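You operate a simulated robot arm through the tools that you are given. There is no shell and no other tool. Be economical: measure what you need, move in short steps, check, and stop when the job is done.

The job below is to be done with a simulated two-armed robot. You get a single attempt, and the scene is never put back.

Task
Press both rockers, oil the one that stays down and press it twice.
Fine: a dab from the red tube on that rocker's pad alone; the tube goes back in its stand; both rockers end up; drop and knock nothing. Set down upright: red tube.

The check looks at the end state, three seconds after you hand in, the way a careful person would. Anything else that was tipped, shoved, dropped, spilled or broken makes it a failure.

Robot
Two 7-joint arms with two-finger parallel grippers on one trunk, on a base that drives. Base frame: it is fixed to the floor where the robot stands at the start and does not move with it; the origin is under the middle of the robot, x ahead of it, y to its left, z up. Readings come in mm, degrees, newtons and seconds.
The left shoulder is at the start at [50, 165, 1255], the right one opposite. Places, roughly: brass nut [400, -100, 1200]; brass rocker [400, -100, 1200]; copper nut [400, -100, 1200]; green spark plug [-1500, -250, 1000]; grey nut [400, 0, 1200]; orange spark plug [-1500, -250, 1000]; red tube [-1750, -250, 1000]; ribbed black knob [500, 0, 1300]; ribbed grey knob [500, -100, 1300]; steel nut [400, 0, 1200]; steel rocker [400, 0, 1200]. Payload 3.91 kg a hand.
Tool frame (each hand has its own): the origin (TCP) lies between the finger pads and is the grasp point; the fingertips stand 30 mm ahead of it; z points along the fingers, y is the line along which they close. The gripper opens to 110 mm. The fingers are 20 mm wide and 10 mm thick; the gripper's body (48 by 112 mm) begins 55 mm behind the TCP.
Orientation is told as [roll, pitch, yaw] about the base's x, y, z axes, in that order, counted from this pose: with the fingers straight down and closing along the base's y, the tool's x points along the base's -x, its y along +y and its z along -z.

Tools
- The arms move only by the tool drive_tool. It takes "left_steps", "right_steps" or both (then of equal length, played together; a hand with none holds still); each is a list of rows, each a list of 3 entries, a list of its own where there are three numbers: the shift along the base's x, y, z in mm, then the turn, a rotation vector about the base's x, y, z in degrees, then the gripper command, from -1 (fully open) to 1 (shut), values between in proportion. In form: [[[x, y, z], [ax, ay, az], grip], ...]. A call has 1 to 10 rows; each row shifts and turns the commanded pose from where the row before left it. A row lasts 0.2 s, in which the tool goes at most 50 mm and 8.6 degrees; a call with a longer step from one row to the next is refused whole, and so is a gripper value outside its range. Where a pose cannot be reached the arm comes as near as it can. A force on the tool above 50 N (or 10 N above the force at the start of the call, whichever is more), or a blocked arm, ends the call early, and 0.2 s more pass. Each finger travels about 45 mm/s and halts on what it meets, pressing with about 36 N; the grip force reading is that of the motor and also rises with nothing between the fingers. The clock runs only during rows and for 0.2 s after the last one: add rows that do not move to give the fingers time. It gives the time, the measured TCP pose, the force on the tool (base axes), the opening and the grip force at its end, in the units of the frame above (readings bear some noise), with the torque about the TCP (base axes, N m) and any sound that the robot's microphone picked up.
- Cameras (640 x 400 px; columns grow to the right, rows downward): "scene" is now at [120.2, -19.5, 1439.6]; the picture's right is [-0.21, -0.98, 0.00], its down [-0.42, 0.09, -0.90] and it looks along [0.88, -0.19, -0.43] (base axes); focal length 214 px, centre (320, 200). "left" rides on the left gripper at [72, -17, -103] in its tool frame; the picture's right is [0.23, 0.97, 0.00], its down [-0.76, 0.18, -0.62] and it looks along [-0.61, 0.14, 0.78] (tool axes); focal length 222 px, centre (320, 200). "right" rides on the right gripper at [72, 17, -103] in its tool frame; the picture's right is [-0.23, 0.97, 0.00], its down [-0.76, -0.18, -0.62] and it looks along [-0.61, -0.14, 0.78] (tool axes); focal length 222 px, centre (320, 200). There is no depth. A picture from a camera that has moved, and an enlarged one, comes with that camera's place and axes in the base frame and with its lens.
- capture(camera): a new picture of that camera. The clock stands still meanwhile.
- raise_lower(by): slides the trunk up (or, below 0, down) by that many mm; the arms and the scene camera ride with it, the base frame stays. It gives what a move gives, with no picture.
- drive_base(legs): drives the robot by 1 to 6 legs, each [ahead, left, turn to the left] in mm, mm and degrees, along the robot's own axes; the way and the turn of a leg run together, so that a leg with both is an arc; at most 1500 mm and 180 degrees a leg. The arms and the cameras ride along, it lands a little off, and it stops where it bumps. It gives what a move gives.
- pan_tilt(pan, tilt): turns the head with the scene camera to pan (to the left, within 80 degrees either way) and tilt (down, from -29 to 69), counted from straight ahead of the robot. It gives what a move gives.
- enlarge(camera, box): a new picture of the part [left, top, right, bottom] of that camera's present view, enlarged. The clock stands still meanwhile.
- job_done(): hands the job in; it is judged then, once.

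Work in short steps. Places have to be worked out from the pictures, the camera data and where the tool is seen: move nearer, look again, correct. Check each grasp and each placing, and mend what went wrong. You have 120 turns and 100 pictures in all, those below and enlarged ones among them. Open the grippers and draw the arms clear of the work before you hand the job in, unless the task says otherwise; then end with one line.

The tools are called by a JSON object that holds its "fn" and its "kwargs". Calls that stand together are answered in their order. drive_tool: Moves the arms, as the interface text tells. Its arguments: {"type":"object","properties":{"left_steps":{"type":"array","items":{"type":"array"}},"right_steps":{"type":"array","items":{"type":"array"}}},"required":[]} The other tools are called the same way: raise_lower (by) slides the trunk up or down; drive_base (legs) drives the base; pan_tilt (pan, tilt) turns the head that bears the scene camera; capture (camera) takes a picture; enlarge (camera, box) takes an enlarged picture of a part of a camera's view; job_done () hands the job in.

At the start:

```text
clock: 0.0
left_position: [404.1, 97.7, 1408.1]
left_tool_rot: [-0.1, 0.0, -0.1]
left_wrist_force: [-0.5, 0.2, 0.1]
left_moment: [0.0, -0.01, -0.01]
left_opening: 110.0
left_gripper_force: 0.1
right_position: [366.7, -199.2, 1439.6]
right_tool_rot: [0.0, 0.0, 0.0]
right_wrist_force: [-0.6, 0.4, 0.0]
right_moment: [0.02, 0.01, 0.01]
right_opening: 110.0
right_gripper_force: 0.0
trunk travel left (down, up): [-475.0, 28.0]
robot x, y, heading: [-2.3, -1.5, 0.1]
head pan, tilt: [-12.2, 25.5]
```

scene: 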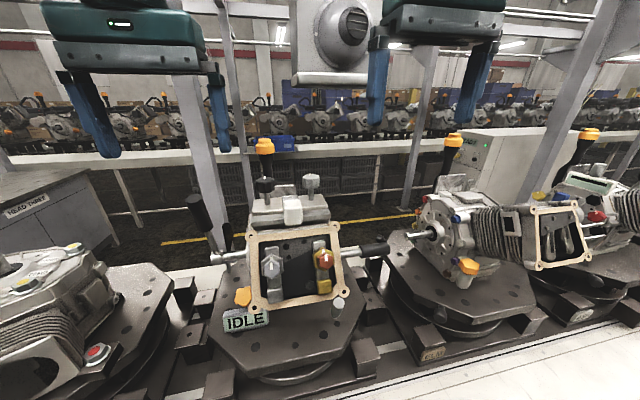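
right: 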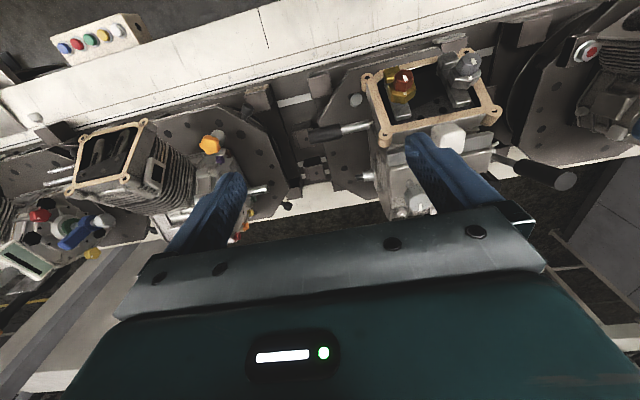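
left: 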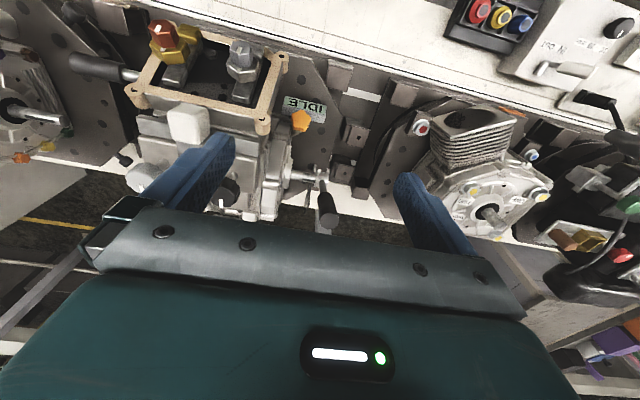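

I see a gearcase opening with two rockers in front of me. I'll look at it closer first.

{"fn": "enlarge", "kwargs": {"camera": "scene", "box": [220, 170, 380, 330]}}

{"fn": "enlarge", "kwargs": {"camera": "left", "box": [110, 0, 330, 140]}}

{"fn": "enlarge", "kwargs": {"camera": "right", "box": [330, 30, 530, 160]}}

```text
2.50 times, centred on (300, 250) of scene
camera zoom: at [120.2, -19.5, 1439.6], right [-0.21, -0.98, 0.0], down [-0.42, 0.09, -0.9], along [0.88, -0.19, -0.43], focal length 536 px, centre (370, 75)
```

zoom: 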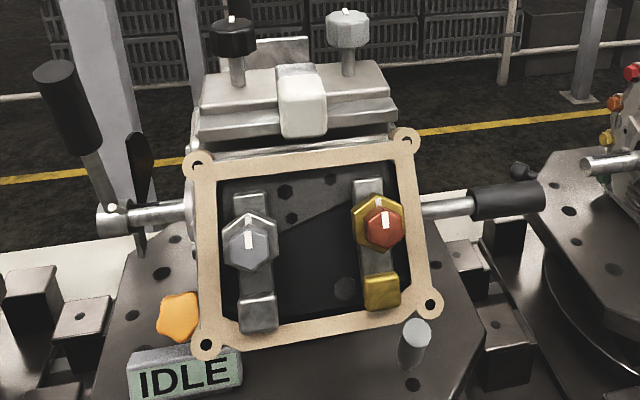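

```text
2.86 times, centred on (220, 70) of left
camera zoom: at [330.8, 83.4, 1511.5], right [-0.23, 0.97, 0.0], down [0.76, 0.18, 0.62], along [0.61, 0.14, -0.78], focal length 635 px, centre (606, 571)
```

zoom: 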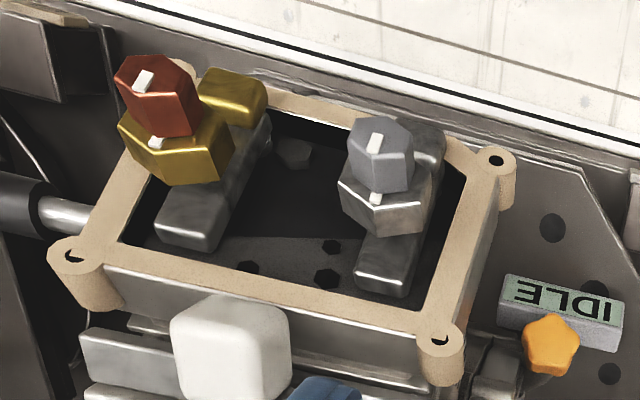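

```text
3.08 times, centred on (430, 95) of right
camera zoom: at [293.4, -182.5, 1542.6], right [0.23, 0.97, 0.0], down [0.76, -0.18, 0.62], along [0.61, -0.14, -0.78], focal length 684 px, centre (-18, 523)
```

zoom: 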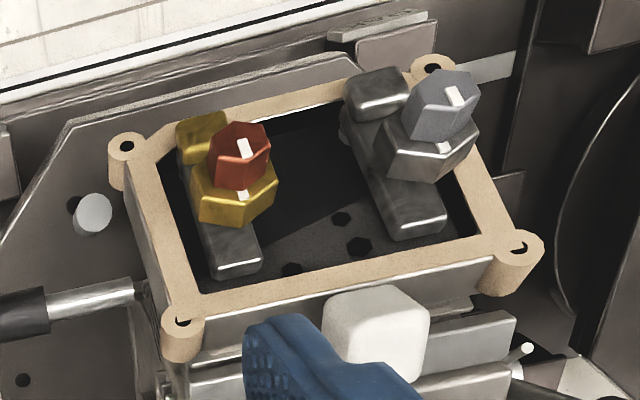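

The case face is tilted about 60° towards me. The brass pad is near (381,-83,1147) and the steel pad near (379,2,1146), and I'll press both along about (0.866,0,-0.5). I'll back up 180 mm for arm room, then look at the workplace and behind.

{"fn": "drive_base", "kwargs": {"legs": [[-180, 0, 0]]}}

{"fn": "pan_tilt", "kwargs": {"pan": 0, "tilt": 30}}

{"fn": "capture", "kwargs": {"camera": "scene"}}

```text
clock: 1.5
left_position: [224.6, 98.9, 1408.5]
left_tool_rot: [-0.1, 0.0, -0.2]
left_wrist_force: [-0.2, 0.3, -0.3]
left_moment: [-0.01, -0.02, -0.01]
left_opening: 109.9
left_gripper_force: 0.0
right_position: [185.1, -198.8, 1438.8]
right_tool_rot: [0.0, -0.1, -0.3]
right_wrist_force: [-0.3, 0.5, -0.1]
right_moment: [-0.04, -0.03, 0.03]
right_opening: 110.1
right_gripper_force: 0.0
trunk travel left (down, up): [-475.0, 28.0]
robot x, y, heading: [-180.0, -1.3, -0.3]
head pan, tilt: [-12.2, 25.5]
```

```text
clock: 2.2
left_position: [224.9, 98.8, 1407.9]
left_tool_rot: [-0.1, 0.2, -0.1]
left_wrist_force: [-0.3, 0.2, 0.4]
left_moment: [0.01, 0.0, -0.05]
left_opening: 110.0
left_gripper_force: 0.0
right_position: [186.6, -200.0, 1439.9]
right_tool_rot: [0.0, 0.0, -0.1]
right_wrist_force: [0.4, -0.6, -1.1]
right_moment: [-0.02, 0.05, -0.04]
right_opening: 109.8
right_gripper_force: 0.1
trunk travel left (down, up): [-475.0, 28.0]
robot x, y, heading: [-181.1, -0.4, -0.1]
head pan, tilt: [0.0, 30.0]
```

```text
93 pictures are left
camera scene: at [-58.5, -0.2, 1432.4], right [0.0, -1.0, 0.0], down [-0.5, 0.0, -0.87], along [0.87, 0.0, -0.5], focal length 214 px, centre (320, 200)
```

scene: 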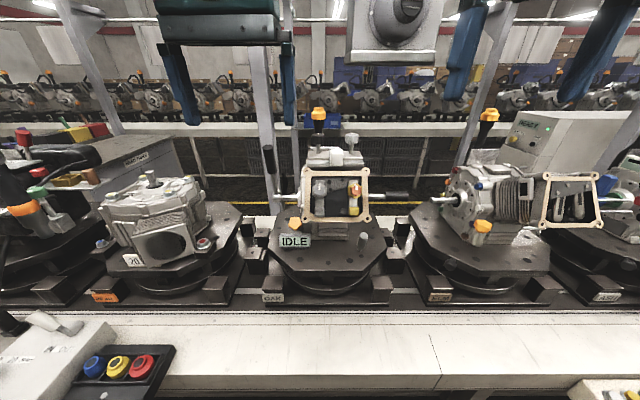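

I'll close the left hand, tilt it 60° and bring it to a stand-off in front of the steel pad.

{"fn": "drive_tool", "kwargs": {"left_steps": [[[5, -9.7, -20], [0, -8.5, 0], 1], [[5, -9.7, -20], [0, -8.5, 0], 1], [[5, -9.7, -20], [0, -8.5, 0], 1], [[5, -9.7, -20], [0, -8.5, 0], 1], [[5, -9.7, -20], [0, -8.5, 0], 1], [[5, -9.7, -20], [0, -8.5, 0], 1], [[5, -9.7, -20], [0, -8.5, 0], 1], [[5, -9.7, -20], [0, 0, 0], 1], [[5, -9.7, -20], [0, 0, 0], 1], [[5, -9.7, -20], [0, 0, 0], 1]]}}

{"fn": "capture", "kwargs": {"camera": "left"}}

{"fn": "capture", "kwargs": {"camera": "scene"}}

```text
clock: 4.5
left_position: [275.6, 1.5, 1207.7]
left_tool_rot: [0.1, -59.3, -0.1]
left_wrist_force: [0.3, 1.0, -0.5]
left_moment: [0.01, -0.01, -0.02]
left_opening: 0.0
left_gripper_force: 35.6
right_position: [186.1, -198.3, 1438.5]
right_tool_rot: [0.0, 0.0, -0.2]
right_wrist_force: [-0.2, -0.3, -0.7]
right_moment: [-0.01, -0.01, -0.01]
right_opening: 110.2
right_gripper_force: 0.0
trunk travel left (down, up): [-475.0, 28.0]
robot x, y, heading: [-182.1, -0.6, 0.2]
head pan, tilt: [0.0, 30.0]
```

```text
92 pictures are left
camera left: at [149.3, -15.0, 1198.2], right [-0.11, 0.97, -0.19], down [-0.15, 0.18, 0.97], along [0.98, 0.14, 0.12], focal length 222 px, centre (320, 200)
```

left: 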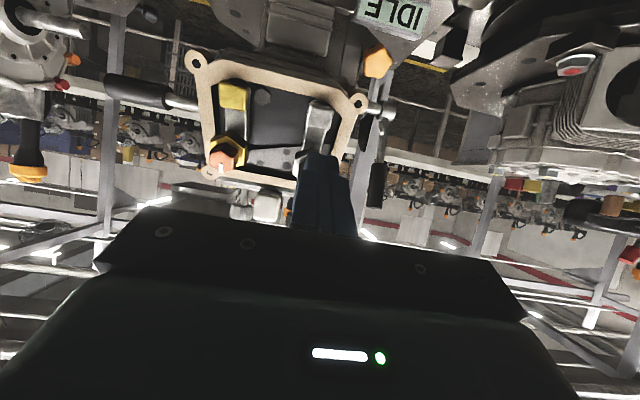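

```text
91 pictures are left
camera scene: at [-58.4, -0.4, 1432.4], right [0.0, -1.0, 0.0], down [-0.5, 0.0, -0.87], along [0.87, 0.0, -0.5], focal length 214 px, centre (320, 200)
```

scene: 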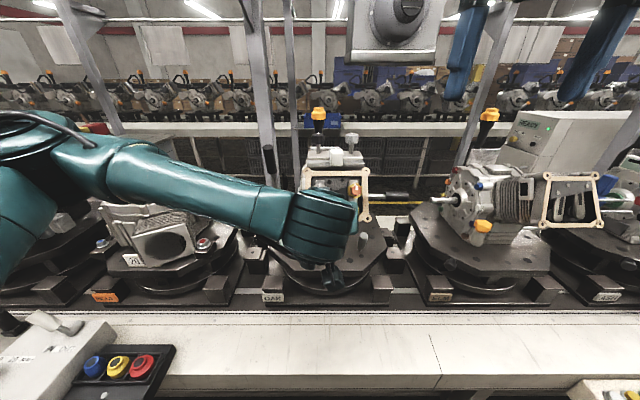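

Reached. I'll zoom in on the left camera to line the tip up with the steel pad.

{"fn": "enlarge", "kwargs": {"camera": "left", "box": [170, 30, 410, 210]}}

```text
2.22 times, centred on (290, 120) of left
camera zoom: at [149.3, -15.0, 1198.2], right [-0.11, 0.97, -0.19], down [-0.15, 0.18, 0.97], along [0.98, 0.14, 0.12], focal length 494 px, centre (387, 378)
```

zoom: 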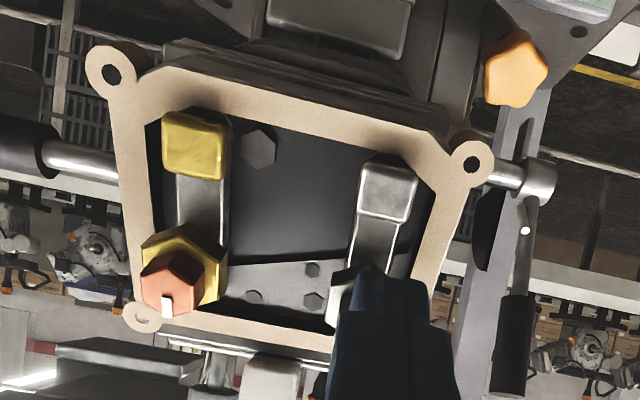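

The pads check out at (380,1,1143) for steel and (381,-83,1143) for brass. I advance along the face normal to just short of the steel pad.

{"fn": "drive_tool", "kwargs": {"left_steps": [[[8.7, 0, -8], [0, -0.7, 0], 1], [[8.7, 0, -5], [0, 0, 0], 1], [[8.7, 0, -5], [0, 0, 0], 1], [[8.7, 0, -5], [0, 0, 0], 1], [[8.7, 0, -5], [0, 0, 0], 1], [[8.7, 0, -5], [0, 0, 0], 1], [[8.7, 0, -5], [0, 0, 0], 1], [[4.3, 0, -2.5], [0, 0, 0], 1]]}}

{"fn": "enlarge", "kwargs": {"camera": "left", "box": [170, 30, 410, 210]}}

```text
clock: 6.2
left_position: [339.6, 2.1, 1168.2]
left_tool_rot: [0.1, -60.1, -0.1]
left_wrist_force: [0.4, -0.4, -0.4]
left_moment: [-0.01, 0.01, 0.0]
left_opening: 0.1
left_gripper_force: 36.3
right_position: [187.0, -199.2, 1439.4]
right_tool_rot: [-0.1, 0.0, -0.1]
right_wrist_force: [-0.7, -0.4, 0.1]
right_moment: [0.02, 0.0, -0.01]
right_opening: 110.1
right_gripper_force: 0.2
trunk travel left (down, up): [-475.0, 28.0]
robot x, y, heading: [-183.1, 1.6, 0.1]
head pan, tilt: [0.0, 30.0]
```

```text
2.22 times, centred on (290, 120) of left
camera zoom: at [212.8, -13.7, 1156.9], right [-0.11, 0.97, -0.2], down [-0.16, 0.18, 0.97], along [0.98, 0.14, 0.14], focal length 494 px, centre (387, 378)
```

zoom: 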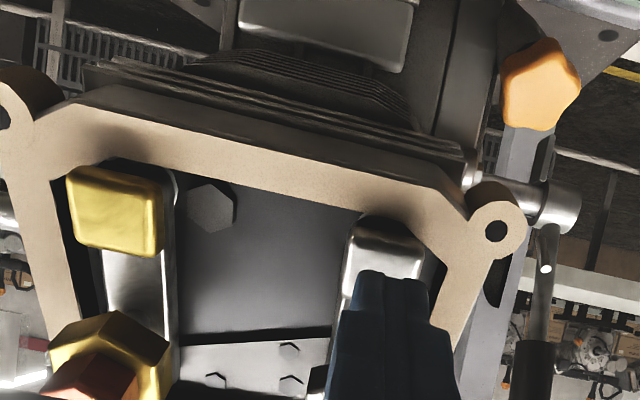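

The tip is about 17 mm off and aligned. I advance in small steps to contact.

{"fn": "drive_tool", "kwargs": {"left_steps": [[[3.5, 0, -2], [0, 0, 0], 1], [[3.5, 0, -2], [0, 0, 0], 1], [[3.5, 0, -2], [0, 0, 0], 1], [[3.5, 0, -2], [0, 0, 0], 1], [[2, 0, -1.1], [0, 0, 0], 1]]}}

{"fn": "enlarge", "kwargs": {"camera": "left", "box": [170, 30, 410, 210]}}

```text
clock: 7.5
left_position: [355.3, 1.1, 1159.5]
left_tool_rot: [0.2, -60.2, -0.4]
left_wrist_force: [-4.1, 0.6, -1.3]
left_moment: [-0.03, 0.04, 0.0]
left_opening: 0.2
left_gripper_force: 36.2
right_position: [185.5, -198.5, 1440.5]
right_tool_rot: [0.0, 0.0, -0.1]
right_wrist_force: [0.1, 0.2, -0.1]
right_moment: [0.03, 0.02, -0.01]
right_opening: 110.1
right_gripper_force: 0.1
trunk travel left (down, up): [-475.0, 28.0]
robot x, y, heading: [-178.2, 0.5, -0.3]
head pan, tilt: [0.0, 30.0]
heard: click
```

```text
2.22 times, centred on (290, 120) of left
camera zoom: at [228.5, -14.6, 1147.9], right [-0.11, 0.97, -0.2], down [-0.16, 0.18, 0.97], along [0.98, 0.14, 0.14], focal length 494 px, centre (387, 378)
```

zoom: 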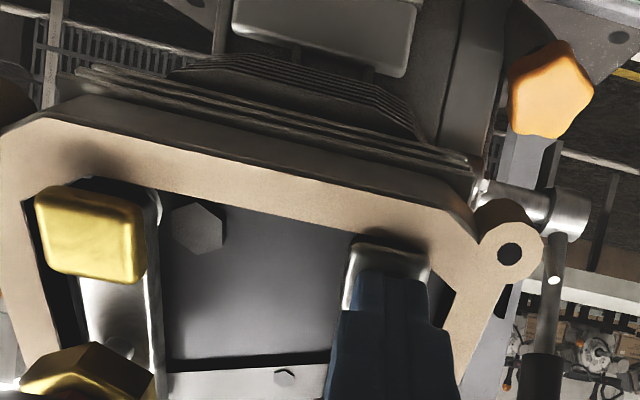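

I heard a click and the pad moved in. I withdraw along the normal and look.

{"fn": "drive_tool", "kwargs": {"left_steps": [[[-8.7, 0, 5], [0, 0, 0], 1], [[-8.7, 0, 5], [0, 0, 0], 1], [[-8.7, 0, 5], [0, 0, 0], 1], [[-8.7, 0, 5], [0, 0, 0], 1], [[-8.7, 0, 5], [0, 0, 0], 1], [[-8.7, 0, 5], [0, 0, 0], 1], [[-8.7, 0, 5], [0, 0, 0], 1]]}}

{"fn": "enlarge", "kwargs": {"camera": "left", "box": [170, 30, 410, 210]}}

```text
clock: 9.1
left_position: [294.9, 1.6, 1193.7]
left_tool_rot: [0.3, -60.0, -0.2]
left_wrist_force: [-0.8, -0.2, -0.5]
left_moment: [-0.02, 0.01, -0.01]
left_opening: 0.0
left_gripper_force: 35.6
right_position: [185.6, -199.6, 1439.8]
right_tool_rot: [0.0, -0.1, -0.2]
right_wrist_force: [0.3, 0.5, 0.6]
right_moment: [0.0, -0.01, 0.01]
right_opening: 110.1
right_gripper_force: 0.0
trunk travel left (down, up): [-475.0, 28.0]
robot x, y, heading: [-179.7, 0.6, 0.2]
head pan, tilt: [0.0, 30.0]
```

```text
2.22 times, centred on (290, 120) of left
camera zoom: at [167.2, -14.4, 1182.8], right [-0.11, 0.97, -0.2], down [-0.16, 0.18, 0.97], along [0.98, 0.14, 0.14], focal length 494 px, centre (387, 378)
```

zoom: 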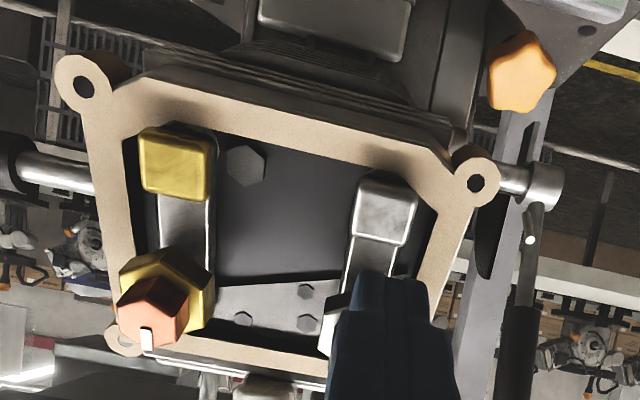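

It's unclear whether steel sprang back. I move across to the brass pad and look from the scene camera on the way.

{"fn": "drive_tool", "kwargs": {"left_steps": [[[0, -21, 0], [0, 0, 0], 1], [[0, -21, 0], [0, 0, 0], 1], [[0, -21, 0], [0, 0, 0], 1], [[0, -21, 0], [0, 0, 0], 1], [[8.7, 0, -5], [0, 0, 0], 1], [[8.7, 0, -5], [0, 0, 0], 1], [[8.7, 0, -5], [0, 0, 0], 1], [[8.7, 0, -5], [0, 0, 0], 1]]}}

{"fn": "enlarge", "kwargs": {"camera": "left", "box": [230, 30, 470, 210]}}

{"fn": "enlarge", "kwargs": {"camera": "scene", "box": [250, 130, 410, 260]}}

```text
clock: 10.8
left_position: [330.0, -83.1, 1173.8]
left_tool_rot: [0.2, -60.0, -0.3]
left_wrist_force: [0.6, 0.7, -0.3]
left_moment: [-0.01, -0.02, 0.02]
left_opening: 0.0
left_gripper_force: 35.5
right_position: [186.5, -199.2, 1439.6]
right_tool_rot: [0.1, -0.1, 0.0]
right_wrist_force: [0.2, 0.5, 0.2]
right_moment: [0.02, 0.03, 0.01]
right_opening: 110.0
right_gripper_force: 0.0
trunk travel left (down, up): [-475.0, 28.0]
robot x, y, heading: [-180.2, -0.6, 0.0]
head pan, tilt: [0.0, 30.0]
```

```text
2.22 times, centred on (350, 120) of left
camera zoom: at [202.9, -98.5, 1161.9], right [-0.11, 0.97, -0.2], down [-0.16, 0.18, 0.97], along [0.98, 0.14, 0.14], focal length 494 px, centre (253, 378)
```

zoom: 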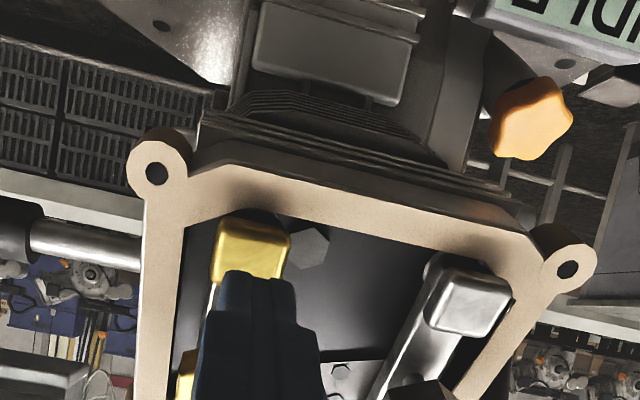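

```text
3.08 times, centred on (330, 195) of scene
camera zoom: at [-58.6, -0.3, 1432.4], right [0.0, -1.0, 0.0], down [-0.5, 0.0, -0.87], along [0.87, 0.0, -0.5], focal length 660 px, centre (289, 215)
```

zoom: 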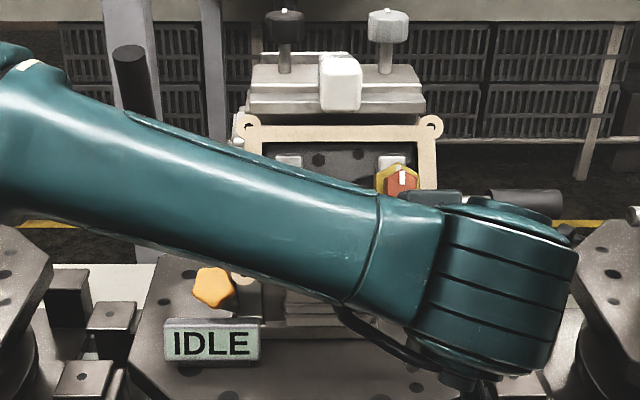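

Aligned with the brass pad, about 29 mm off. I press it now.

{"fn": "drive_tool", "kwargs": {"left_steps": [[[5, 0, -3.4], [0, 0, 0], 1], [[5, 0, -3.4], [0, 0, 0], 1], [[5, 0, -3], [0, 0, 0], 1], [[3.5, 0, -2], [0, 0, 0], 1], [[3.5, 0, -2], [0, 0, 0], 1], [[3.5, 0, -2], [0, 0, 0], 1], [[2, 0, -1.2], [0, 0, 0], 1]]}}

{"fn": "enlarge", "kwargs": {"camera": "left", "box": [230, 30, 470, 210]}}

```text
clock: 12.4
left_position: [355.6, -84.6, 1156.2]
left_tool_rot: [0.1, -60.0, -0.4]
left_wrist_force: [-10.5, 0.4, -0.4]
left_moment: [0.0, 0.07, 0.08]
left_opening: 0.0
left_gripper_force: 35.8
right_position: [185.9, -199.1, 1440.3]
right_tool_rot: [-0.1, -0.1, -0.1]
right_wrist_force: [0.8, -0.2, 0.2]
right_moment: [-0.01, 0.0, -0.01]
right_opening: 110.1
right_gripper_force: 0.0
trunk travel left (down, up): [-475.0, 28.0]
robot x, y, heading: [-180.3, -3.8, -0.0]
head pan, tilt: [0.0, 30.0]
heard: click
```

```text
2.22 times, centred on (350, 120) of left
camera zoom: at [228.6, -98.5, 1144.8], right [-0.11, 0.97, -0.2], down [-0.16, 0.18, 0.97], along [0.98, 0.14, 0.14], focal length 494 px, centre (253, 378)
```

zoom: 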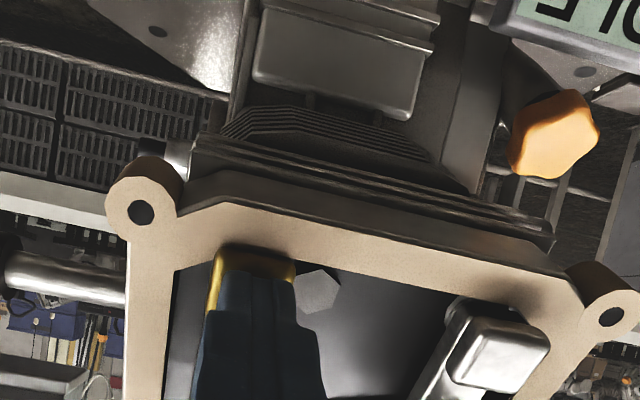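

Brass clicked down. I withdraw to see whether it springs back.

{"fn": "drive_tool", "kwargs": {"left_steps": [[[-8.7, 0, 5], [0, 0, 0], 1], [[-8.7, 0, 5], [0, 0, 0], 1], [[-8.7, 0, 5], [0, 0, 0], 1], [[-8.7, 0, 5], [0, 0, 0], 1], [[-8.7, 0, 5], [0, 0, 0], 1], [[-8.7, 0, 5], [0, 0, 0], 1], [[-8.7, 0, 5], [0, 0, 0], 1]]}}

{"fn": "enlarge", "kwargs": {"camera": "left", "box": [230, 30, 470, 210]}}

```text
clock: 14.1
left_position: [296.6, -83.5, 1191.4]
left_tool_rot: [0.2, -60.1, -0.2]
left_wrist_force: [-0.1, -1.0, 0.7]
left_moment: [0.05, -0.02, -0.04]
left_opening: 0.0
left_gripper_force: 35.9
right_position: [185.1, -198.7, 1440.5]
right_tool_rot: [0.0, 0.0, -0.2]
right_wrist_force: [-0.3, 0.2, -0.6]
right_moment: [0.01, -0.03, -0.01]
right_opening: 110.0
right_gripper_force: 0.1
trunk travel left (down, up): [-475.0, 28.0]
robot x, y, heading: [-179.9, 2.2, -0.0]
head pan, tilt: [0.0, 30.0]
```

```text
2.22 times, centred on (350, 120) of left
camera zoom: at [169.3, -98.2, 1180.0], right [-0.11, 0.97, -0.2], down [-0.16, 0.18, 0.97], along [0.98, 0.14, 0.14], focal length 494 px, centre (253, 378)
```

zoom: 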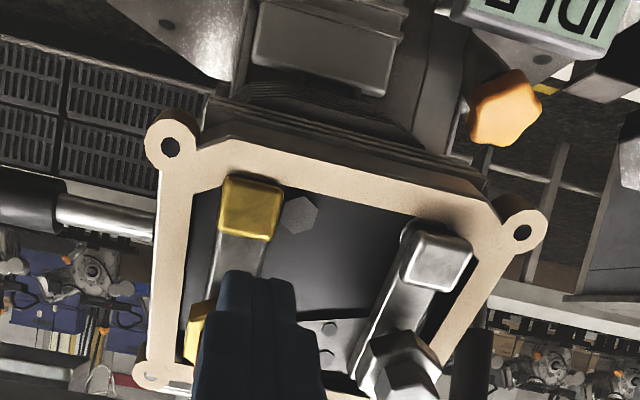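

By projection brass sits about 8 mm lower (down) and steel is up. I retract the left arm up and away to confirm with the scene camera.

{"fn": "drive_tool", "kwargs": {"left_steps": [[[-20, 15, 20], [0, 0, 0], 1], [[-20, 25, 25], [0, 8.5, 0], 1], [[-10, 25, 25], [0, 8.5, 0], 1], [[-10, 25, 25], [0, 8.5, 0], 1], [[-10, 25, 25], [0, 8.5, 0], 0], [[0, 25, 25], [0, 8.5, 0], 0], [[0, 25, 25], [0, 8.5, 0], -1], [[0, 25, 25], [0, 8.5, 0], -1], [[0, 0, 15], [0, 0, 0], -1]]}}

{"fn": "enlarge", "kwargs": {"camera": "scene", "box": [270, 140, 400, 240]}}

```text
clock: 16.1
left_position: [225.8, 106.4, 1402.7]
left_tool_rot: [-0.1, -0.4, -0.2]
left_wrist_force: [0.4, 0.1, -0.7]
left_moment: [0.01, -0.02, -0.02]
left_opening: 103.2
left_gripper_force: 0.0
right_position: [185.4, -199.6, 1439.6]
right_tool_rot: [0.2, 0.0, -0.2]
right_wrist_force: [-0.1, -0.4, 0.3]
right_moment: [0.0, 0.0, 0.0]
right_opening: 110.2
right_gripper_force: 0.1
trunk travel left (down, up): [-475.0, 28.0]
robot x, y, heading: [-178.2, 0.7, -0.1]
head pan, tilt: [0.0, 30.0]
```

```text
4.00 times, centred on (335, 190) of scene
camera zoom: at [-58.7, -0.8, 1432.4], right [0.0, -1.0, 0.0], down [-0.5, 0.0, -0.87], along [0.87, 0.0, -0.5], focal length 858 px, centre (260, 240)
```

zoom: 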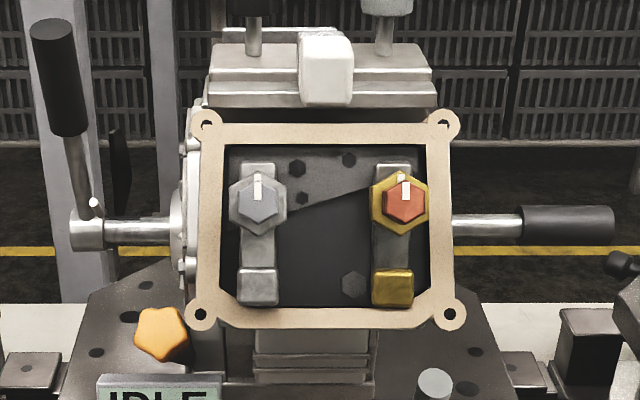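

Brass is recessed and steel is proud, so brass is the sticking rocker. Now I back off and turn round towards the tube.

{"fn": "drive_base", "kwargs": {"legs": [[-350, 0, 0]]}}

{"fn": "pan_tilt", "kwargs": {"pan": 80, "tilt": 30}}

{"fn": "capture", "kwargs": {"camera": "scene"}}

```text
clock: 18.3
left_position: [-126.7, 105.5, 1402.3]
left_tool_rot: [-0.2, -0.6, -0.2]
left_wrist_force: [1.0, -0.4, 0.1]
left_moment: [-0.01, 0.0, -0.01]
left_opening: 109.9
left_gripper_force: 0.1
right_position: [-166.3, -199.3, 1439.7]
right_tool_rot: [-0.1, 0.0, -0.3]
right_wrist_force: [0.1, 0.3, -0.1]
right_moment: [0.01, -0.02, -0.02]
right_opening: 110.0
right_gripper_force: 0.0
trunk travel left (down, up): [-475.0, 28.0]
robot x, y, heading: [-531.7, -0.1, -0.5]
head pan, tilt: [0.0, 30.0]
```

```text
clock: 19.9
left_position: [-127.8, 107.2, 1401.8]
left_tool_rot: [0.0, -0.7, -0.3]
left_wrist_force: [0.0, 0.2, 0.6]
left_moment: [0.0, -0.01, -0.01]
left_opening: 110.2
left_gripper_force: 0.1
right_position: [-166.6, -198.3, 1439.7]
right_tool_rot: [0.0, 0.0, -0.2]
right_wrist_force: [-0.2, -0.4, -0.1]
right_moment: [-0.01, 0.01, 0.02]
right_opening: 110.1
right_gripper_force: 0.0
trunk travel left (down, up): [-475.0, 28.0]
robot x, y, heading: [-533.4, 3.0, -0.2]
head pan, tilt: [80.0, 30.0]
```

```text
81 pictures are left
camera scene: at [-486.3, 90.0, 1432.5], right [0.98, -0.18, 0.0], down [-0.09, -0.49, -0.87], along [0.15, 0.85, -0.5], focal length 214 px, centre (320, 200)
```

scene: 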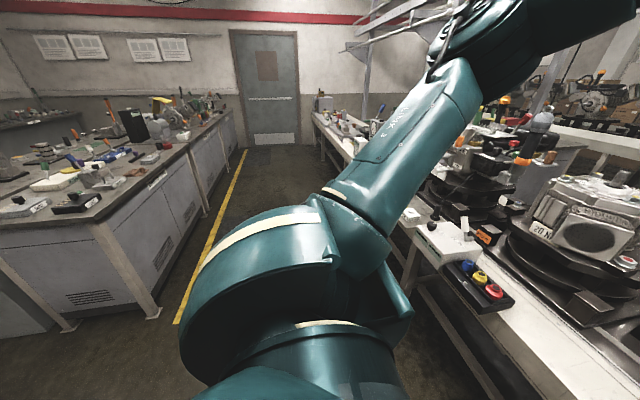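

The aisle is clear, so I turn 180° to face the other bench.

{"fn": "drive_base", "kwargs": {"legs": [[0, 0, 180]]}}

{"fn": "pan_tilt", "kwargs": {"pan": 0, "tilt": 30}}

{"fn": "capture", "kwargs": {"camera": "scene"}}

```text
clock: 27.5
left_position: [-946.0, -75.4, 1402.8]
left_tool_rot: [-0.1, -0.6, 175.8]
left_wrist_force: [-0.3, 0.2, -0.3]
left_moment: [0.0, -0.01, 0.0]
left_opening: 110.0
left_gripper_force: 0.1
right_position: [-883.9, 225.8, 1439.2]
right_tool_rot: [0.0, 0.0, 175.8]
right_wrist_force: [-0.4, -0.1, 0.0]
right_moment: [0.0, -0.02, -0.02]
right_opening: 110.0
right_gripper_force: 0.1
trunk travel left (down, up): [-475.0, 28.0]
robot x, y, heading: [-535.9, -1.0, 175.9]
head pan, tilt: [80.0, 30.0]
```

```text
clock: 29.0
left_position: [-944.4, -74.7, 1402.6]
left_tool_rot: [-0.2, -0.7, 175.8]
left_wrist_force: [-0.3, -0.7, -0.4]
left_moment: [-0.01, -0.02, -0.01]
left_opening: 110.1
left_gripper_force: 0.1
right_position: [-883.8, 226.2, 1440.4]
right_tool_rot: [0.0, -0.1, 175.8]
right_wrist_force: [-0.1, 0.0, 0.0]
right_moment: [0.03, -0.03, -0.03]
right_opening: 110.0
right_gripper_force: 0.0
trunk travel left (down, up): [-475.0, 28.0]
robot x, y, heading: [-533.7, 2.2, 175.8]
head pan, tilt: [0.0, 30.0]
```

```text
80 pictures are left
camera scene: at [-651.1, 9.8, 1432.5], right [0.07, 1.0, 0.0], down [0.5, -0.04, -0.87], along [-0.86, 0.06, -0.5], focal length 214 px, centre (320, 200)
```

scene: 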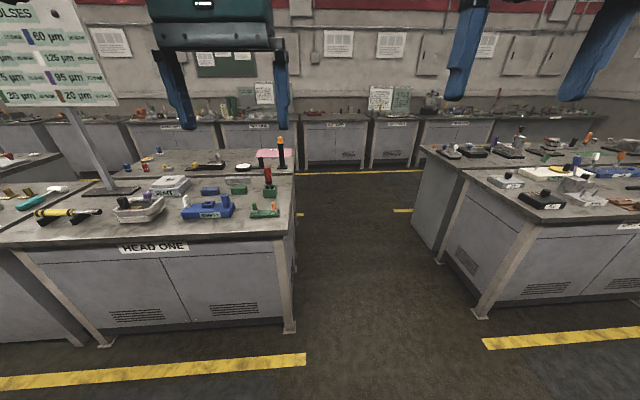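

A table and a sign are in view. I zoom in on both.

{"fn": "enlarge", "kwargs": {"camera": "scene", "box": [0, 0, 130, 110]}}

{"fn": "enlarge", "kwargs": {"camera": "scene", "box": [90, 130, 310, 260]}}

```text
3.64 times, centred on (65, 55) of scene
camera zoom: at [-651.1, 9.8, 1432.5], right [0.07, 1.0, 0.0], down [0.5, -0.04, -0.87], along [-0.86, 0.06, -0.5], focal length 780 px, centre (1247, 727)
```

zoom: 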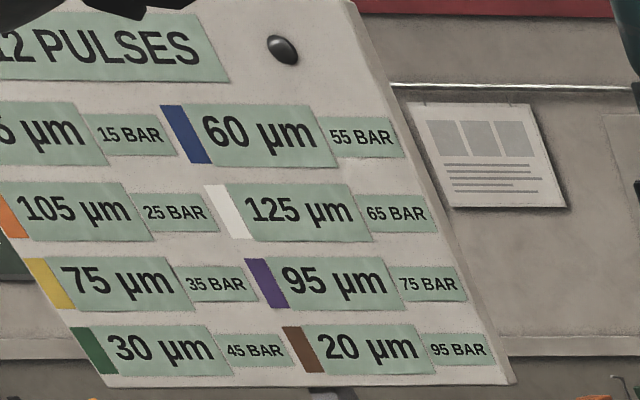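

```text
2.91 times, centred on (200, 195) of scene
camera zoom: at [-651.1, 9.8, 1432.5], right [0.07, 1.0, 0.0], down [0.5, -0.04, -0.87], along [-0.86, 0.06, -0.5], focal length 624 px, centre (669, 214)
```

zoom: 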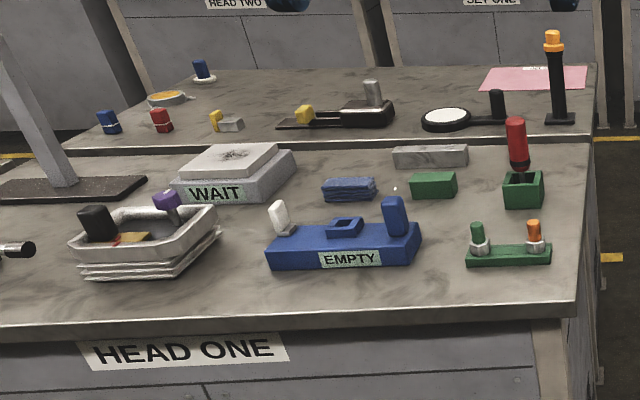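

The red tube stands nozzle-down in a green stand near (-1710,-200). I drive up so that it's about 510 mm ahead on my left.

{"fn": "drive_base", "kwargs": {"legs": [[0, 0, 4.2], [640, 20, 0]]}}

{"fn": "pan_tilt", "kwargs": {"pan": 20, "tilt": 45}}

{"fn": "capture", "kwargs": {"camera": "scene"}}

{"fn": "capture", "kwargs": {"camera": "left"}}

```text
clock: 33.1
left_position: [-1569.3, -116.2, 1402.6]
left_tool_rot: [-0.1, -0.7, 179.4]
left_wrist_force: [-0.5, 0.3, 0.4]
left_moment: [-0.02, 0.04, -0.02]
left_opening: 109.9
left_gripper_force: 0.0
right_position: [-1527.1, 188.6, 1439.3]
right_tool_rot: [0.1, 0.0, 179.3]
right_wrist_force: [-0.1, -0.6, 0.1]
right_moment: [-0.02, 0.0, -0.04]
right_opening: 110.0
right_gripper_force: 0.0
trunk travel left (down, up): [-475.0, 28.0]
robot x, y, heading: [-1165.3, -8.2, 179.5]
head pan, tilt: [0.0, 30.0]
stopped in leg 2: the robot was blocked; the commanded pose is now the measured one
```

```text
clock: 33.9
left_position: [-1570.9, -115.6, 1402.3]
left_tool_rot: [-0.1, -0.7, 179.3]
left_wrist_force: [0.0, -0.1, 0.5]
left_moment: [-0.02, 0.01, -0.01]
left_opening: 110.0
left_gripper_force: 0.0
right_position: [-1527.7, 188.9, 1440.0]
right_tool_rot: [0.2, 0.0, 179.2]
right_wrist_force: [0.2, -0.2, 0.0]
right_moment: [-0.01, 0.01, 0.0]
right_opening: 110.2
right_gripper_force: 0.1
trunk travel left (down, up): [-475.0, 28.0]
robot x, y, heading: [-1165.1, -13.1, 179.5]
head pan, tilt: [20.0, 45.0]
```

```text
77 pictures are left
camera scene: at [-1268.3, -40.0, 1409.9], right [-0.33, 0.94, 0.0], down [0.67, 0.23, -0.71], along [-0.67, -0.23, -0.71], focal length 214 px, centre (320, 200)
```

scene: 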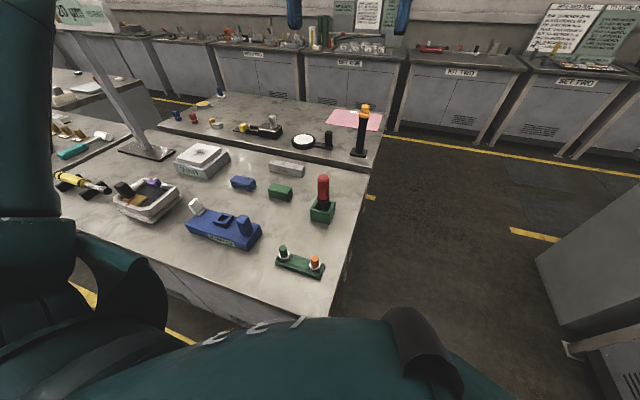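

```text
76 pictures are left
camera left: at [-1497.3, -98.7, 1505.0], right [0.22, -0.98, 0.0], down [-0.76, -0.17, 0.63], along [-0.62, -0.13, -0.78], focal length 222 px, centre (320, 200)
```

left: 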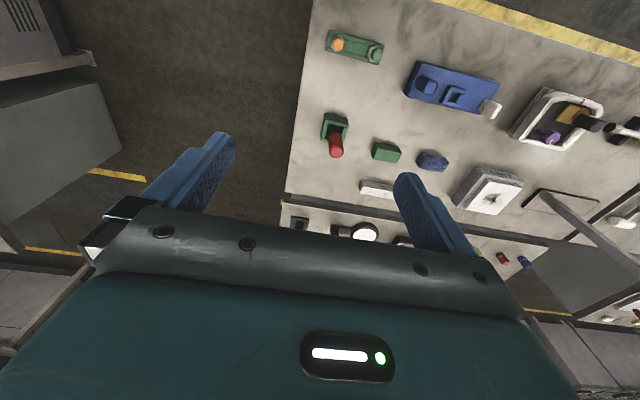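

The bench stopped me slightly short, which is fine. I zoom on the tube for its geometry.

{"fn": "enlarge", "kwargs": {"camera": "scene", "box": [260, 160, 390, 260]}}

{"fn": "enlarge", "kwargs": {"camera": "left", "box": [290, 90, 420, 190]}}

```text
4.00 times, centred on (325, 210) of scene
camera zoom: at [-1268.3, -40.0, 1409.9], right [-0.33, 0.94, 0.0], down [0.67, 0.23, -0.71], along [-0.67, -0.23, -0.71], focal length 858 px, centre (300, 160)
```

zoom: 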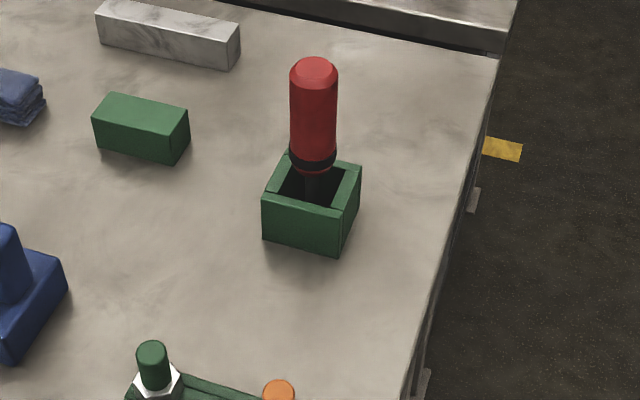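

```text
4.00 times, centred on (355, 140) of left
camera zoom: at [-1497.3, -98.7, 1505.0], right [0.22, -0.98, 0.0], down [-0.76, -0.17, 0.63], along [-0.62, -0.13, -0.78], focal length 888 px, centre (180, 440)
```

zoom: 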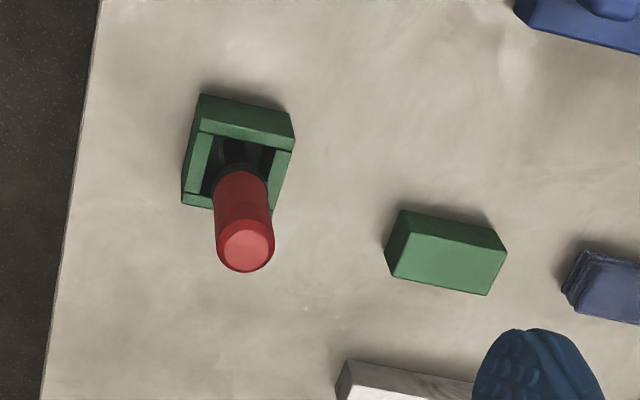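

The tube top is at about (-1729,-188,1017), the red body is about 36 mm across, and the nozzle is down in the stand. I'll grasp from above with the tool axis along the tube, so first I move over it.

{"fn": "drive_tool", "kwargs": {"left_steps": [[[-20, -9, -36], [0, 0.7, 0], -1], [[-20, -9, -36], [0, 0, 0], -1], [[-20, -9, -36], [0, 0, 0], -1], [[-20, -9, -36], [0, 0, 0], -1], [[-20, -9, -36], [0, 0, 0], -1], [[-20, -9, -36], [0, 0, 0], -1], [[-20, -9, -36], [0, 0, 0], -1], [[-19, -9, -36], [0, 0, 0], -1], [[0, 0, 0], [0, 0, 0], -1]]}}

{"fn": "capture", "kwargs": {"camera": "left"}}

{"fn": "enlarge", "kwargs": {"camera": "scene", "box": [240, 120, 400, 240]}}

```text
clock: 35.9
left_position: [-1728.6, -186.6, 1113.3]
left_tool_rot: [-0.1, -1.4, 179.3]
left_wrist_force: [0.3, -0.1, 0.2]
left_moment: [-0.03, -0.01, 0.0]
left_opening: 109.8
left_gripper_force: 0.1
right_position: [-1526.8, 188.7, 1439.6]
right_tool_rot: [0.2, 0.0, 179.2]
right_wrist_force: [0.1, -0.4, 0.8]
right_moment: [0.01, 0.0, 0.01]
right_opening: 110.3
right_gripper_force: 0.0
trunk travel left (down, up): [-475.0, 28.0]
robot x, y, heading: [-1162.5, -16.2, 179.3]
head pan, tilt: [20.0, 45.0]
```

```text
73 pictures are left
camera left: at [-1655.1, -170.2, 1214.7], right [0.22, -0.98, -0.01], down [-0.75, -0.17, 0.64], along [-0.63, -0.13, -0.77], focal length 222 px, centre (320, 200)
```

left: 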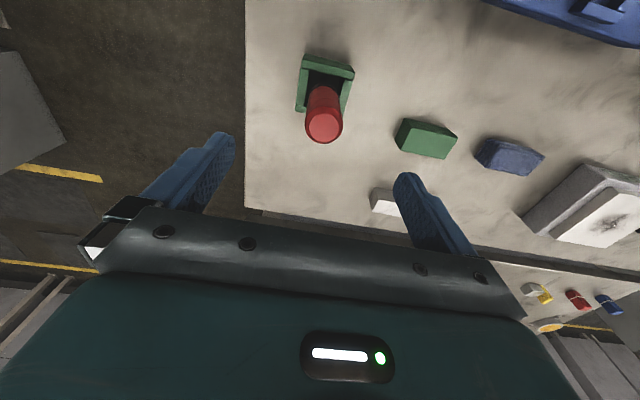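

```text
3.33 times, centred on (320, 180) of scene
camera zoom: at [-1267.7, -40.0, 1409.9], right [-0.33, 0.94, 0.0], down [0.67, 0.23, -0.71], along [-0.67, -0.23, -0.71], focal length 715 px, centre (320, 267)
```

zoom: 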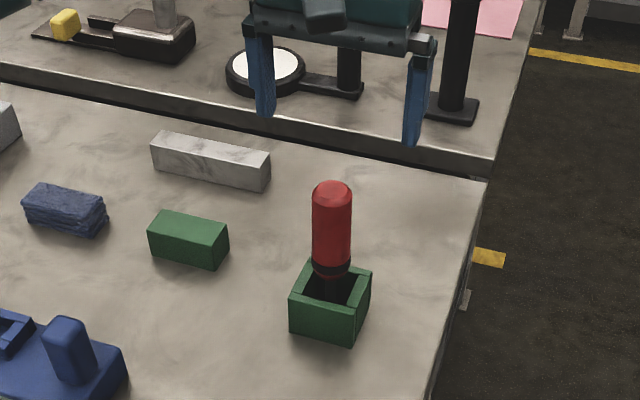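

The tube top reads (-1730,-187), matching the TCP. I descend to grasp height with the fingers still open.

{"fn": "drive_tool", "kwargs": {"left_steps": [[[0, 0, -20], [0, -1.4, 0], -1], [[0, 0, -20], [0, 0, 0], -1], [[0, 0, -20], [0, 0, 0], -1], [[0, 0, -20], [0, 0, 0], -1], [[0, 0, -20], [0, 0, 0], -1], [[0, 0, -20], [0, 0, 0], -1], [[0, 0, -10], [0, 0, 0], -1], [[0, 0, 0], [0, 0, 0], -1]]}}

{"fn": "capture", "kwargs": {"camera": "left"}}

{"fn": "enlarge", "kwargs": {"camera": "scene", "box": [240, 120, 400, 240]}}

```text
clock: 37.7
left_position: [-1730.2, -189.2, 984.4]
left_tool_rot: [-0.2, 0.1, 179.5]
left_wrist_force: [-0.4, 0.5, 0.0]
left_moment: [0.0, -0.01, 0.02]
left_opening: 110.0
left_gripper_force: 0.0
right_position: [-1526.0, 188.2, 1439.7]
right_tool_rot: [0.0, 0.0, 179.3]
right_wrist_force: [-0.1, 0.4, -0.3]
right_moment: [-0.02, 0.0, -0.01]
right_opening: 109.6
right_gripper_force: 0.0
trunk travel left (down, up): [-475.0, 28.0]
robot x, y, heading: [-1165.5, -12.3, 179.3]
head pan, tilt: [20.0, 45.0]
```

```text
71 pictures are left
camera left: at [-1658.2, -171.4, 1087.1], right [0.22, -0.98, 0.0], down [-0.76, -0.17, 0.62], along [-0.61, -0.13, -0.78], focal length 222 px, centre (320, 200)
```

left: 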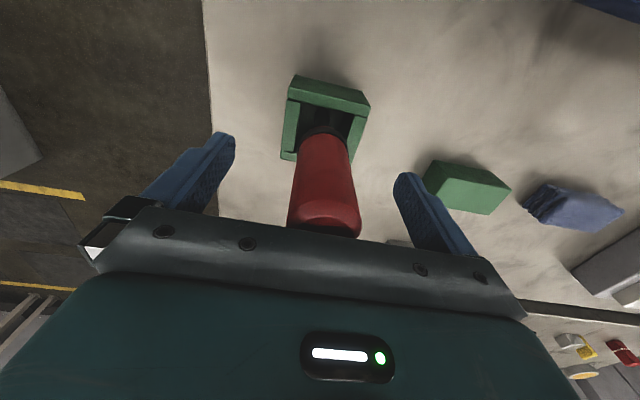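

```text
3.33 times, centred on (320, 180) of scene
camera zoom: at [-1268.2, -40.1, 1409.8], right [-0.33, 0.94, 0.0], down [0.67, 0.23, -0.71], along [-0.67, -0.23, -0.71], focal length 715 px, centre (320, 267)
```

zoom: 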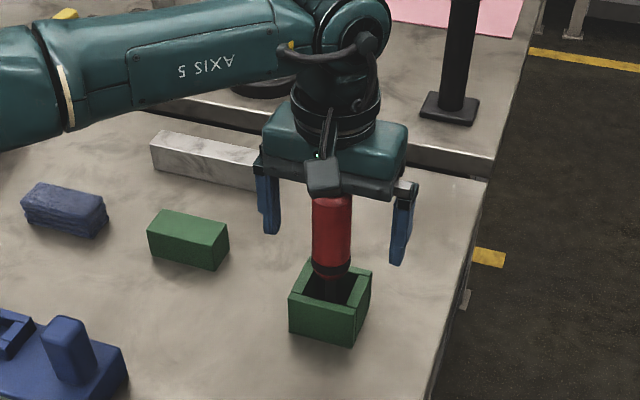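

The tube sits between the fingers. I close partway to about 50 mm and check centring before gripping.

{"fn": "drive_tool", "kwargs": {"left_steps": [[[0, 1.5, 0], [0, 0, 0], 0.1], [[0, 0, 0], [0, 0, 0], 0.1], [[0, 0, 0], [0, 0, 0], 0.1], [[0, 0, 0], [0, 0, 0], 0.1], [[0, 0, 0], [0, 0, 0], 0.1]]}}

{"fn": "enlarge", "kwargs": {"camera": "left", "box": [220, 60, 420, 260]}}

{"fn": "enlarge", "kwargs": {"camera": "scene", "box": [280, 150, 380, 225]}}

```text
clock: 38.9
left_position: [-1729.5, -187.3, 984.6]
left_tool_rot: [-0.2, 0.1, 179.4]
left_wrist_force: [0.8, 0.1, 0.2]
left_moment: [-0.01, 0.03, 0.01]
left_opening: 49.5
left_gripper_force: 0.1
right_position: [-1527.9, 189.0, 1440.9]
right_tool_rot: [-0.1, -0.1, 179.3]
right_wrist_force: [-0.5, 1.1, -0.4]
right_moment: [0.02, -0.03, -0.01]
right_opening: 109.8
right_gripper_force: 0.1
trunk travel left (down, up): [-475.0, 28.0]
robot x, y, heading: [-1164.4, -12.2, 179.4]
head pan, tilt: [20.0, 45.0]
```

```text
2.00 times, centred on (320, 160) of left
camera zoom: at [-1658.1, -169.9, 1087.5], right [0.22, -0.98, 0.0], down [-0.76, -0.17, 0.62], along [-0.61, -0.13, -0.78], focal length 444 px, centre (320, 280)
```

zoom: 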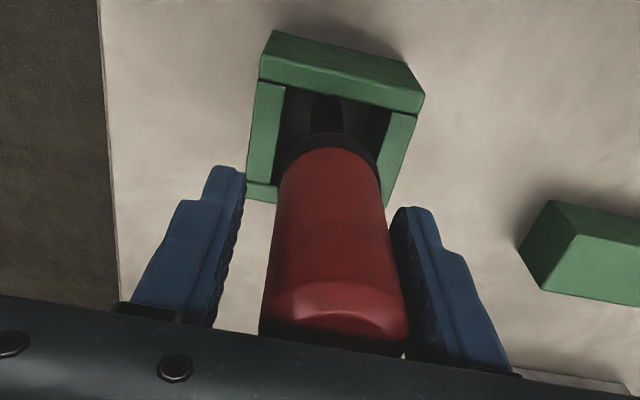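

```text
5.33 times, centred on (330, 188) of scene
camera zoom: at [-1268.2, -40.1, 1409.8], right [-0.33, 0.94, 0.0], down [0.67, 0.23, -0.71], along [-0.67, -0.23, -0.71], focal length 1144 px, centre (267, 267)
```

zoom: 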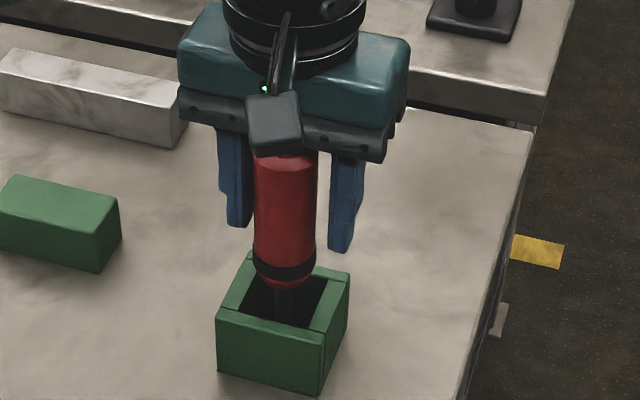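

The tube is about 3.5 mm towards -y of centre. I correct that and close.

{"fn": "drive_tool", "kwargs": {"left_steps": [[[0, -3.5, 0], [0, 0, 0], 0.1], [[0, 0, 0], [0, 0, 0], 0.25], [[0, 0, 0], [0, 0, 0], 0.33], [[0, 0, 0], [0, 0, 0], 0.4], [[0, 0, 0], [0, 0, 0], 0.4], [[0, 0, 0], [0, 0, 0], 0.4]]}}

{"fn": "enlarge", "kwargs": {"camera": "left", "box": [220, 60, 420, 260]}}

```text
clock: 40.3
left_position: [-1728.3, -189.9, 983.8]
left_tool_rot: [0.0, 0.2, 179.5]
left_wrist_force: [1.5, -0.8, 0.2]
left_moment: [-0.12, 0.0, 0.01]
left_opening: 35.4
left_gripper_force: 35.9
right_position: [-1528.2, 190.1, 1439.8]
right_tool_rot: [0.0, 0.0, 179.3]
right_wrist_force: [-0.3, 0.1, -0.8]
right_moment: [-0.01, -0.01, 0.01]
right_opening: 110.0
right_gripper_force: 0.1
trunk travel left (down, up): [-475.0, 28.0]
robot x, y, heading: [-1165.4, -12.5, 179.5]
head pan, tilt: [20.0, 45.0]
```

```text
2.00 times, centred on (320, 160) of left
camera zoom: at [-1657.7, -173.3, 1087.5], right [0.22, -0.98, 0.0], down [-0.76, -0.17, 0.62], along [-0.61, -0.13, -0.78], focal length 444 px, centre (320, 280)
```

zoom: 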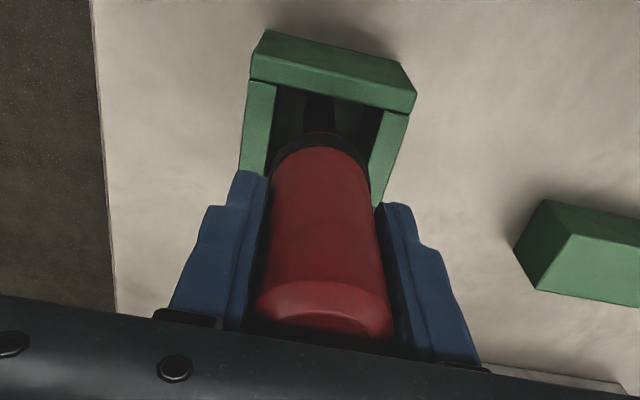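

Gripped at 35 mm. I lift straight up and inspect the nozzle.

{"fn": "drive_tool", "kwargs": {"left_steps": [[[0, 0, 10], [0, 0, 0], 0.4], [[0, 0, 15], [0, 0, 0], 0.4], [[0, 0, 20], [0, 0, 0], 0.4], [[0, 0, 20], [0, 0, 0], 0.4], [[0, 0, 20], [0, 0, 0], 0.4], [[0, 0, 25], [0, 0, 0], 0.4], [[0, 0, 25], [0, 0, 0], 0.4], [[0, 0, 25], [0, 0, 0], 0.4]]}}

{"fn": "enlarge", "kwargs": {"camera": "scene", "box": [260, 110, 400, 240]}}

{"fn": "capture", "kwargs": {"camera": "left"}}

```text
clock: 42.1
left_position: [-1729.5, -189.8, 1145.4]
left_tool_rot: [-0.1, 0.2, 179.3]
left_wrist_force: [0.3, 0.2, -1.2]
left_moment: [-0.02, -0.04, 0.01]
left_opening: 35.4
left_gripper_force: 35.5
right_position: [-1526.7, 190.0, 1440.9]
right_tool_rot: [0.1, 0.0, 179.4]
right_wrist_force: [-0.6, -0.9, 0.5]
right_moment: [0.02, -0.02, 0.02]
right_opening: 109.9
right_gripper_force: 0.2
trunk travel left (down, up): [-475.0, 28.0]
robot x, y, heading: [-1161.7, -12.0, 179.1]
head pan, tilt: [20.0, 45.0]
```

```text
3.08 times, centred on (330, 175) of scene
camera zoom: at [-1268.1, -39.9, 1409.8], right [-0.33, 0.94, 0.0], down [0.67, 0.23, -0.71], along [-0.67, -0.23, -0.71], focal length 660 px, centre (289, 277)
```

zoom: 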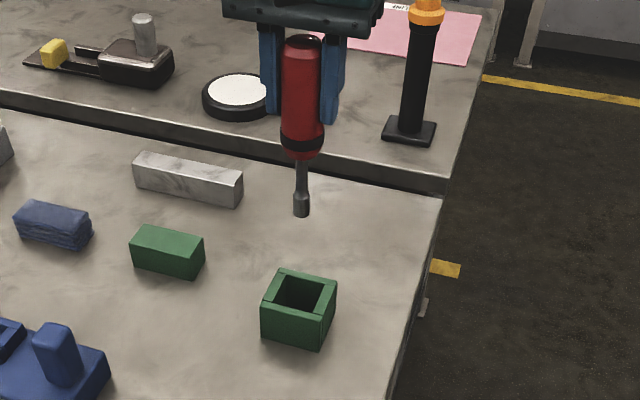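

```text
65 pictures are left
camera left: at [-1657.3, -172.8, 1249.1], right [0.22, -0.98, 0.0], down [-0.76, -0.17, 0.62], along [-0.61, -0.13, -0.78], focal length 222 px, centre (320, 200)
```

left: 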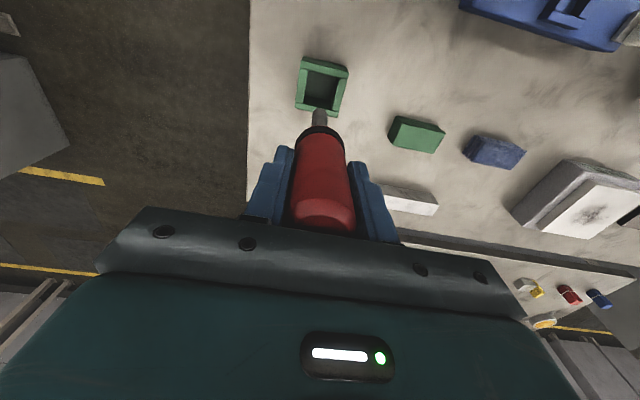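

The tube is in hand. The nozzle tip is about 135 mm ahead of the TCP. I raise and retract the arm, then drive back to the rockers.

{"fn": "drive_tool", "kwargs": {"left_steps": [[[0, 0, 30], [0, 0, 0], 0.4], [[20, 0, 30], [0, 0, 0], 0.4], [[20, 5, 30], [0, 0, 0], 0.4], [[20, 10, 30], [0, 0, 0], 0.4], [[20, 10, 30], [0, 0, 0], 0.4], [[20, 10, 30], [0, 0, 0], 0.4], [[20, 10, 30], [0, 0, 0], 0.4], [[20, 10, 20], [0, 0, 0], 0.4]]}}

{"fn": "drive_base", "kwargs": {"legs": [[-630, 0, 0], [0, 0, -179]]}}

```text
clock: 43.9
left_position: [-1588.2, -136.0, 1375.4]
left_tool_rot: [-0.1, 0.1, 179.4]
left_wrist_force: [0.5, 0.2, -1.1]
left_moment: [0.0, 0.0, 0.0]
left_opening: 35.1
left_gripper_force: 35.9
right_position: [-1527.2, 190.4, 1438.6]
right_tool_rot: [0.0, 0.0, 179.4]
right_wrist_force: [-0.5, -0.4, 0.5]
right_moment: [0.04, 0.03, -0.02]
right_opening: 110.2
right_gripper_force: 0.1
trunk travel left (down, up): [-475.0, 28.0]
robot x, y, heading: [-1166.4, -16.4, 179.1]
head pan, tilt: [20.0, 45.0]
```

```text
clock: 54.7
left_position: [-110.2, 115.1, 1374.9]
left_tool_rot: [-0.1, 0.1, 1.4]
left_wrist_force: [0.6, -0.7, -2.5]
left_moment: [0.02, -0.01, 0.0]
left_opening: 35.1
left_gripper_force: 36.3
right_position: [-160.7, -210.1, 1439.4]
right_tool_rot: [0.0, 0.0, 1.4]
right_wrist_force: [0.8, 0.0, 0.3]
right_moment: [-0.01, 0.0, -0.01]
right_opening: 109.9
right_gripper_force: 0.0
trunk travel left (down, up): [-475.0, 28.0]
robot x, y, heading: [-528.2, -21.8, 1.6]
head pan, tilt: [20.0, 45.0]
```

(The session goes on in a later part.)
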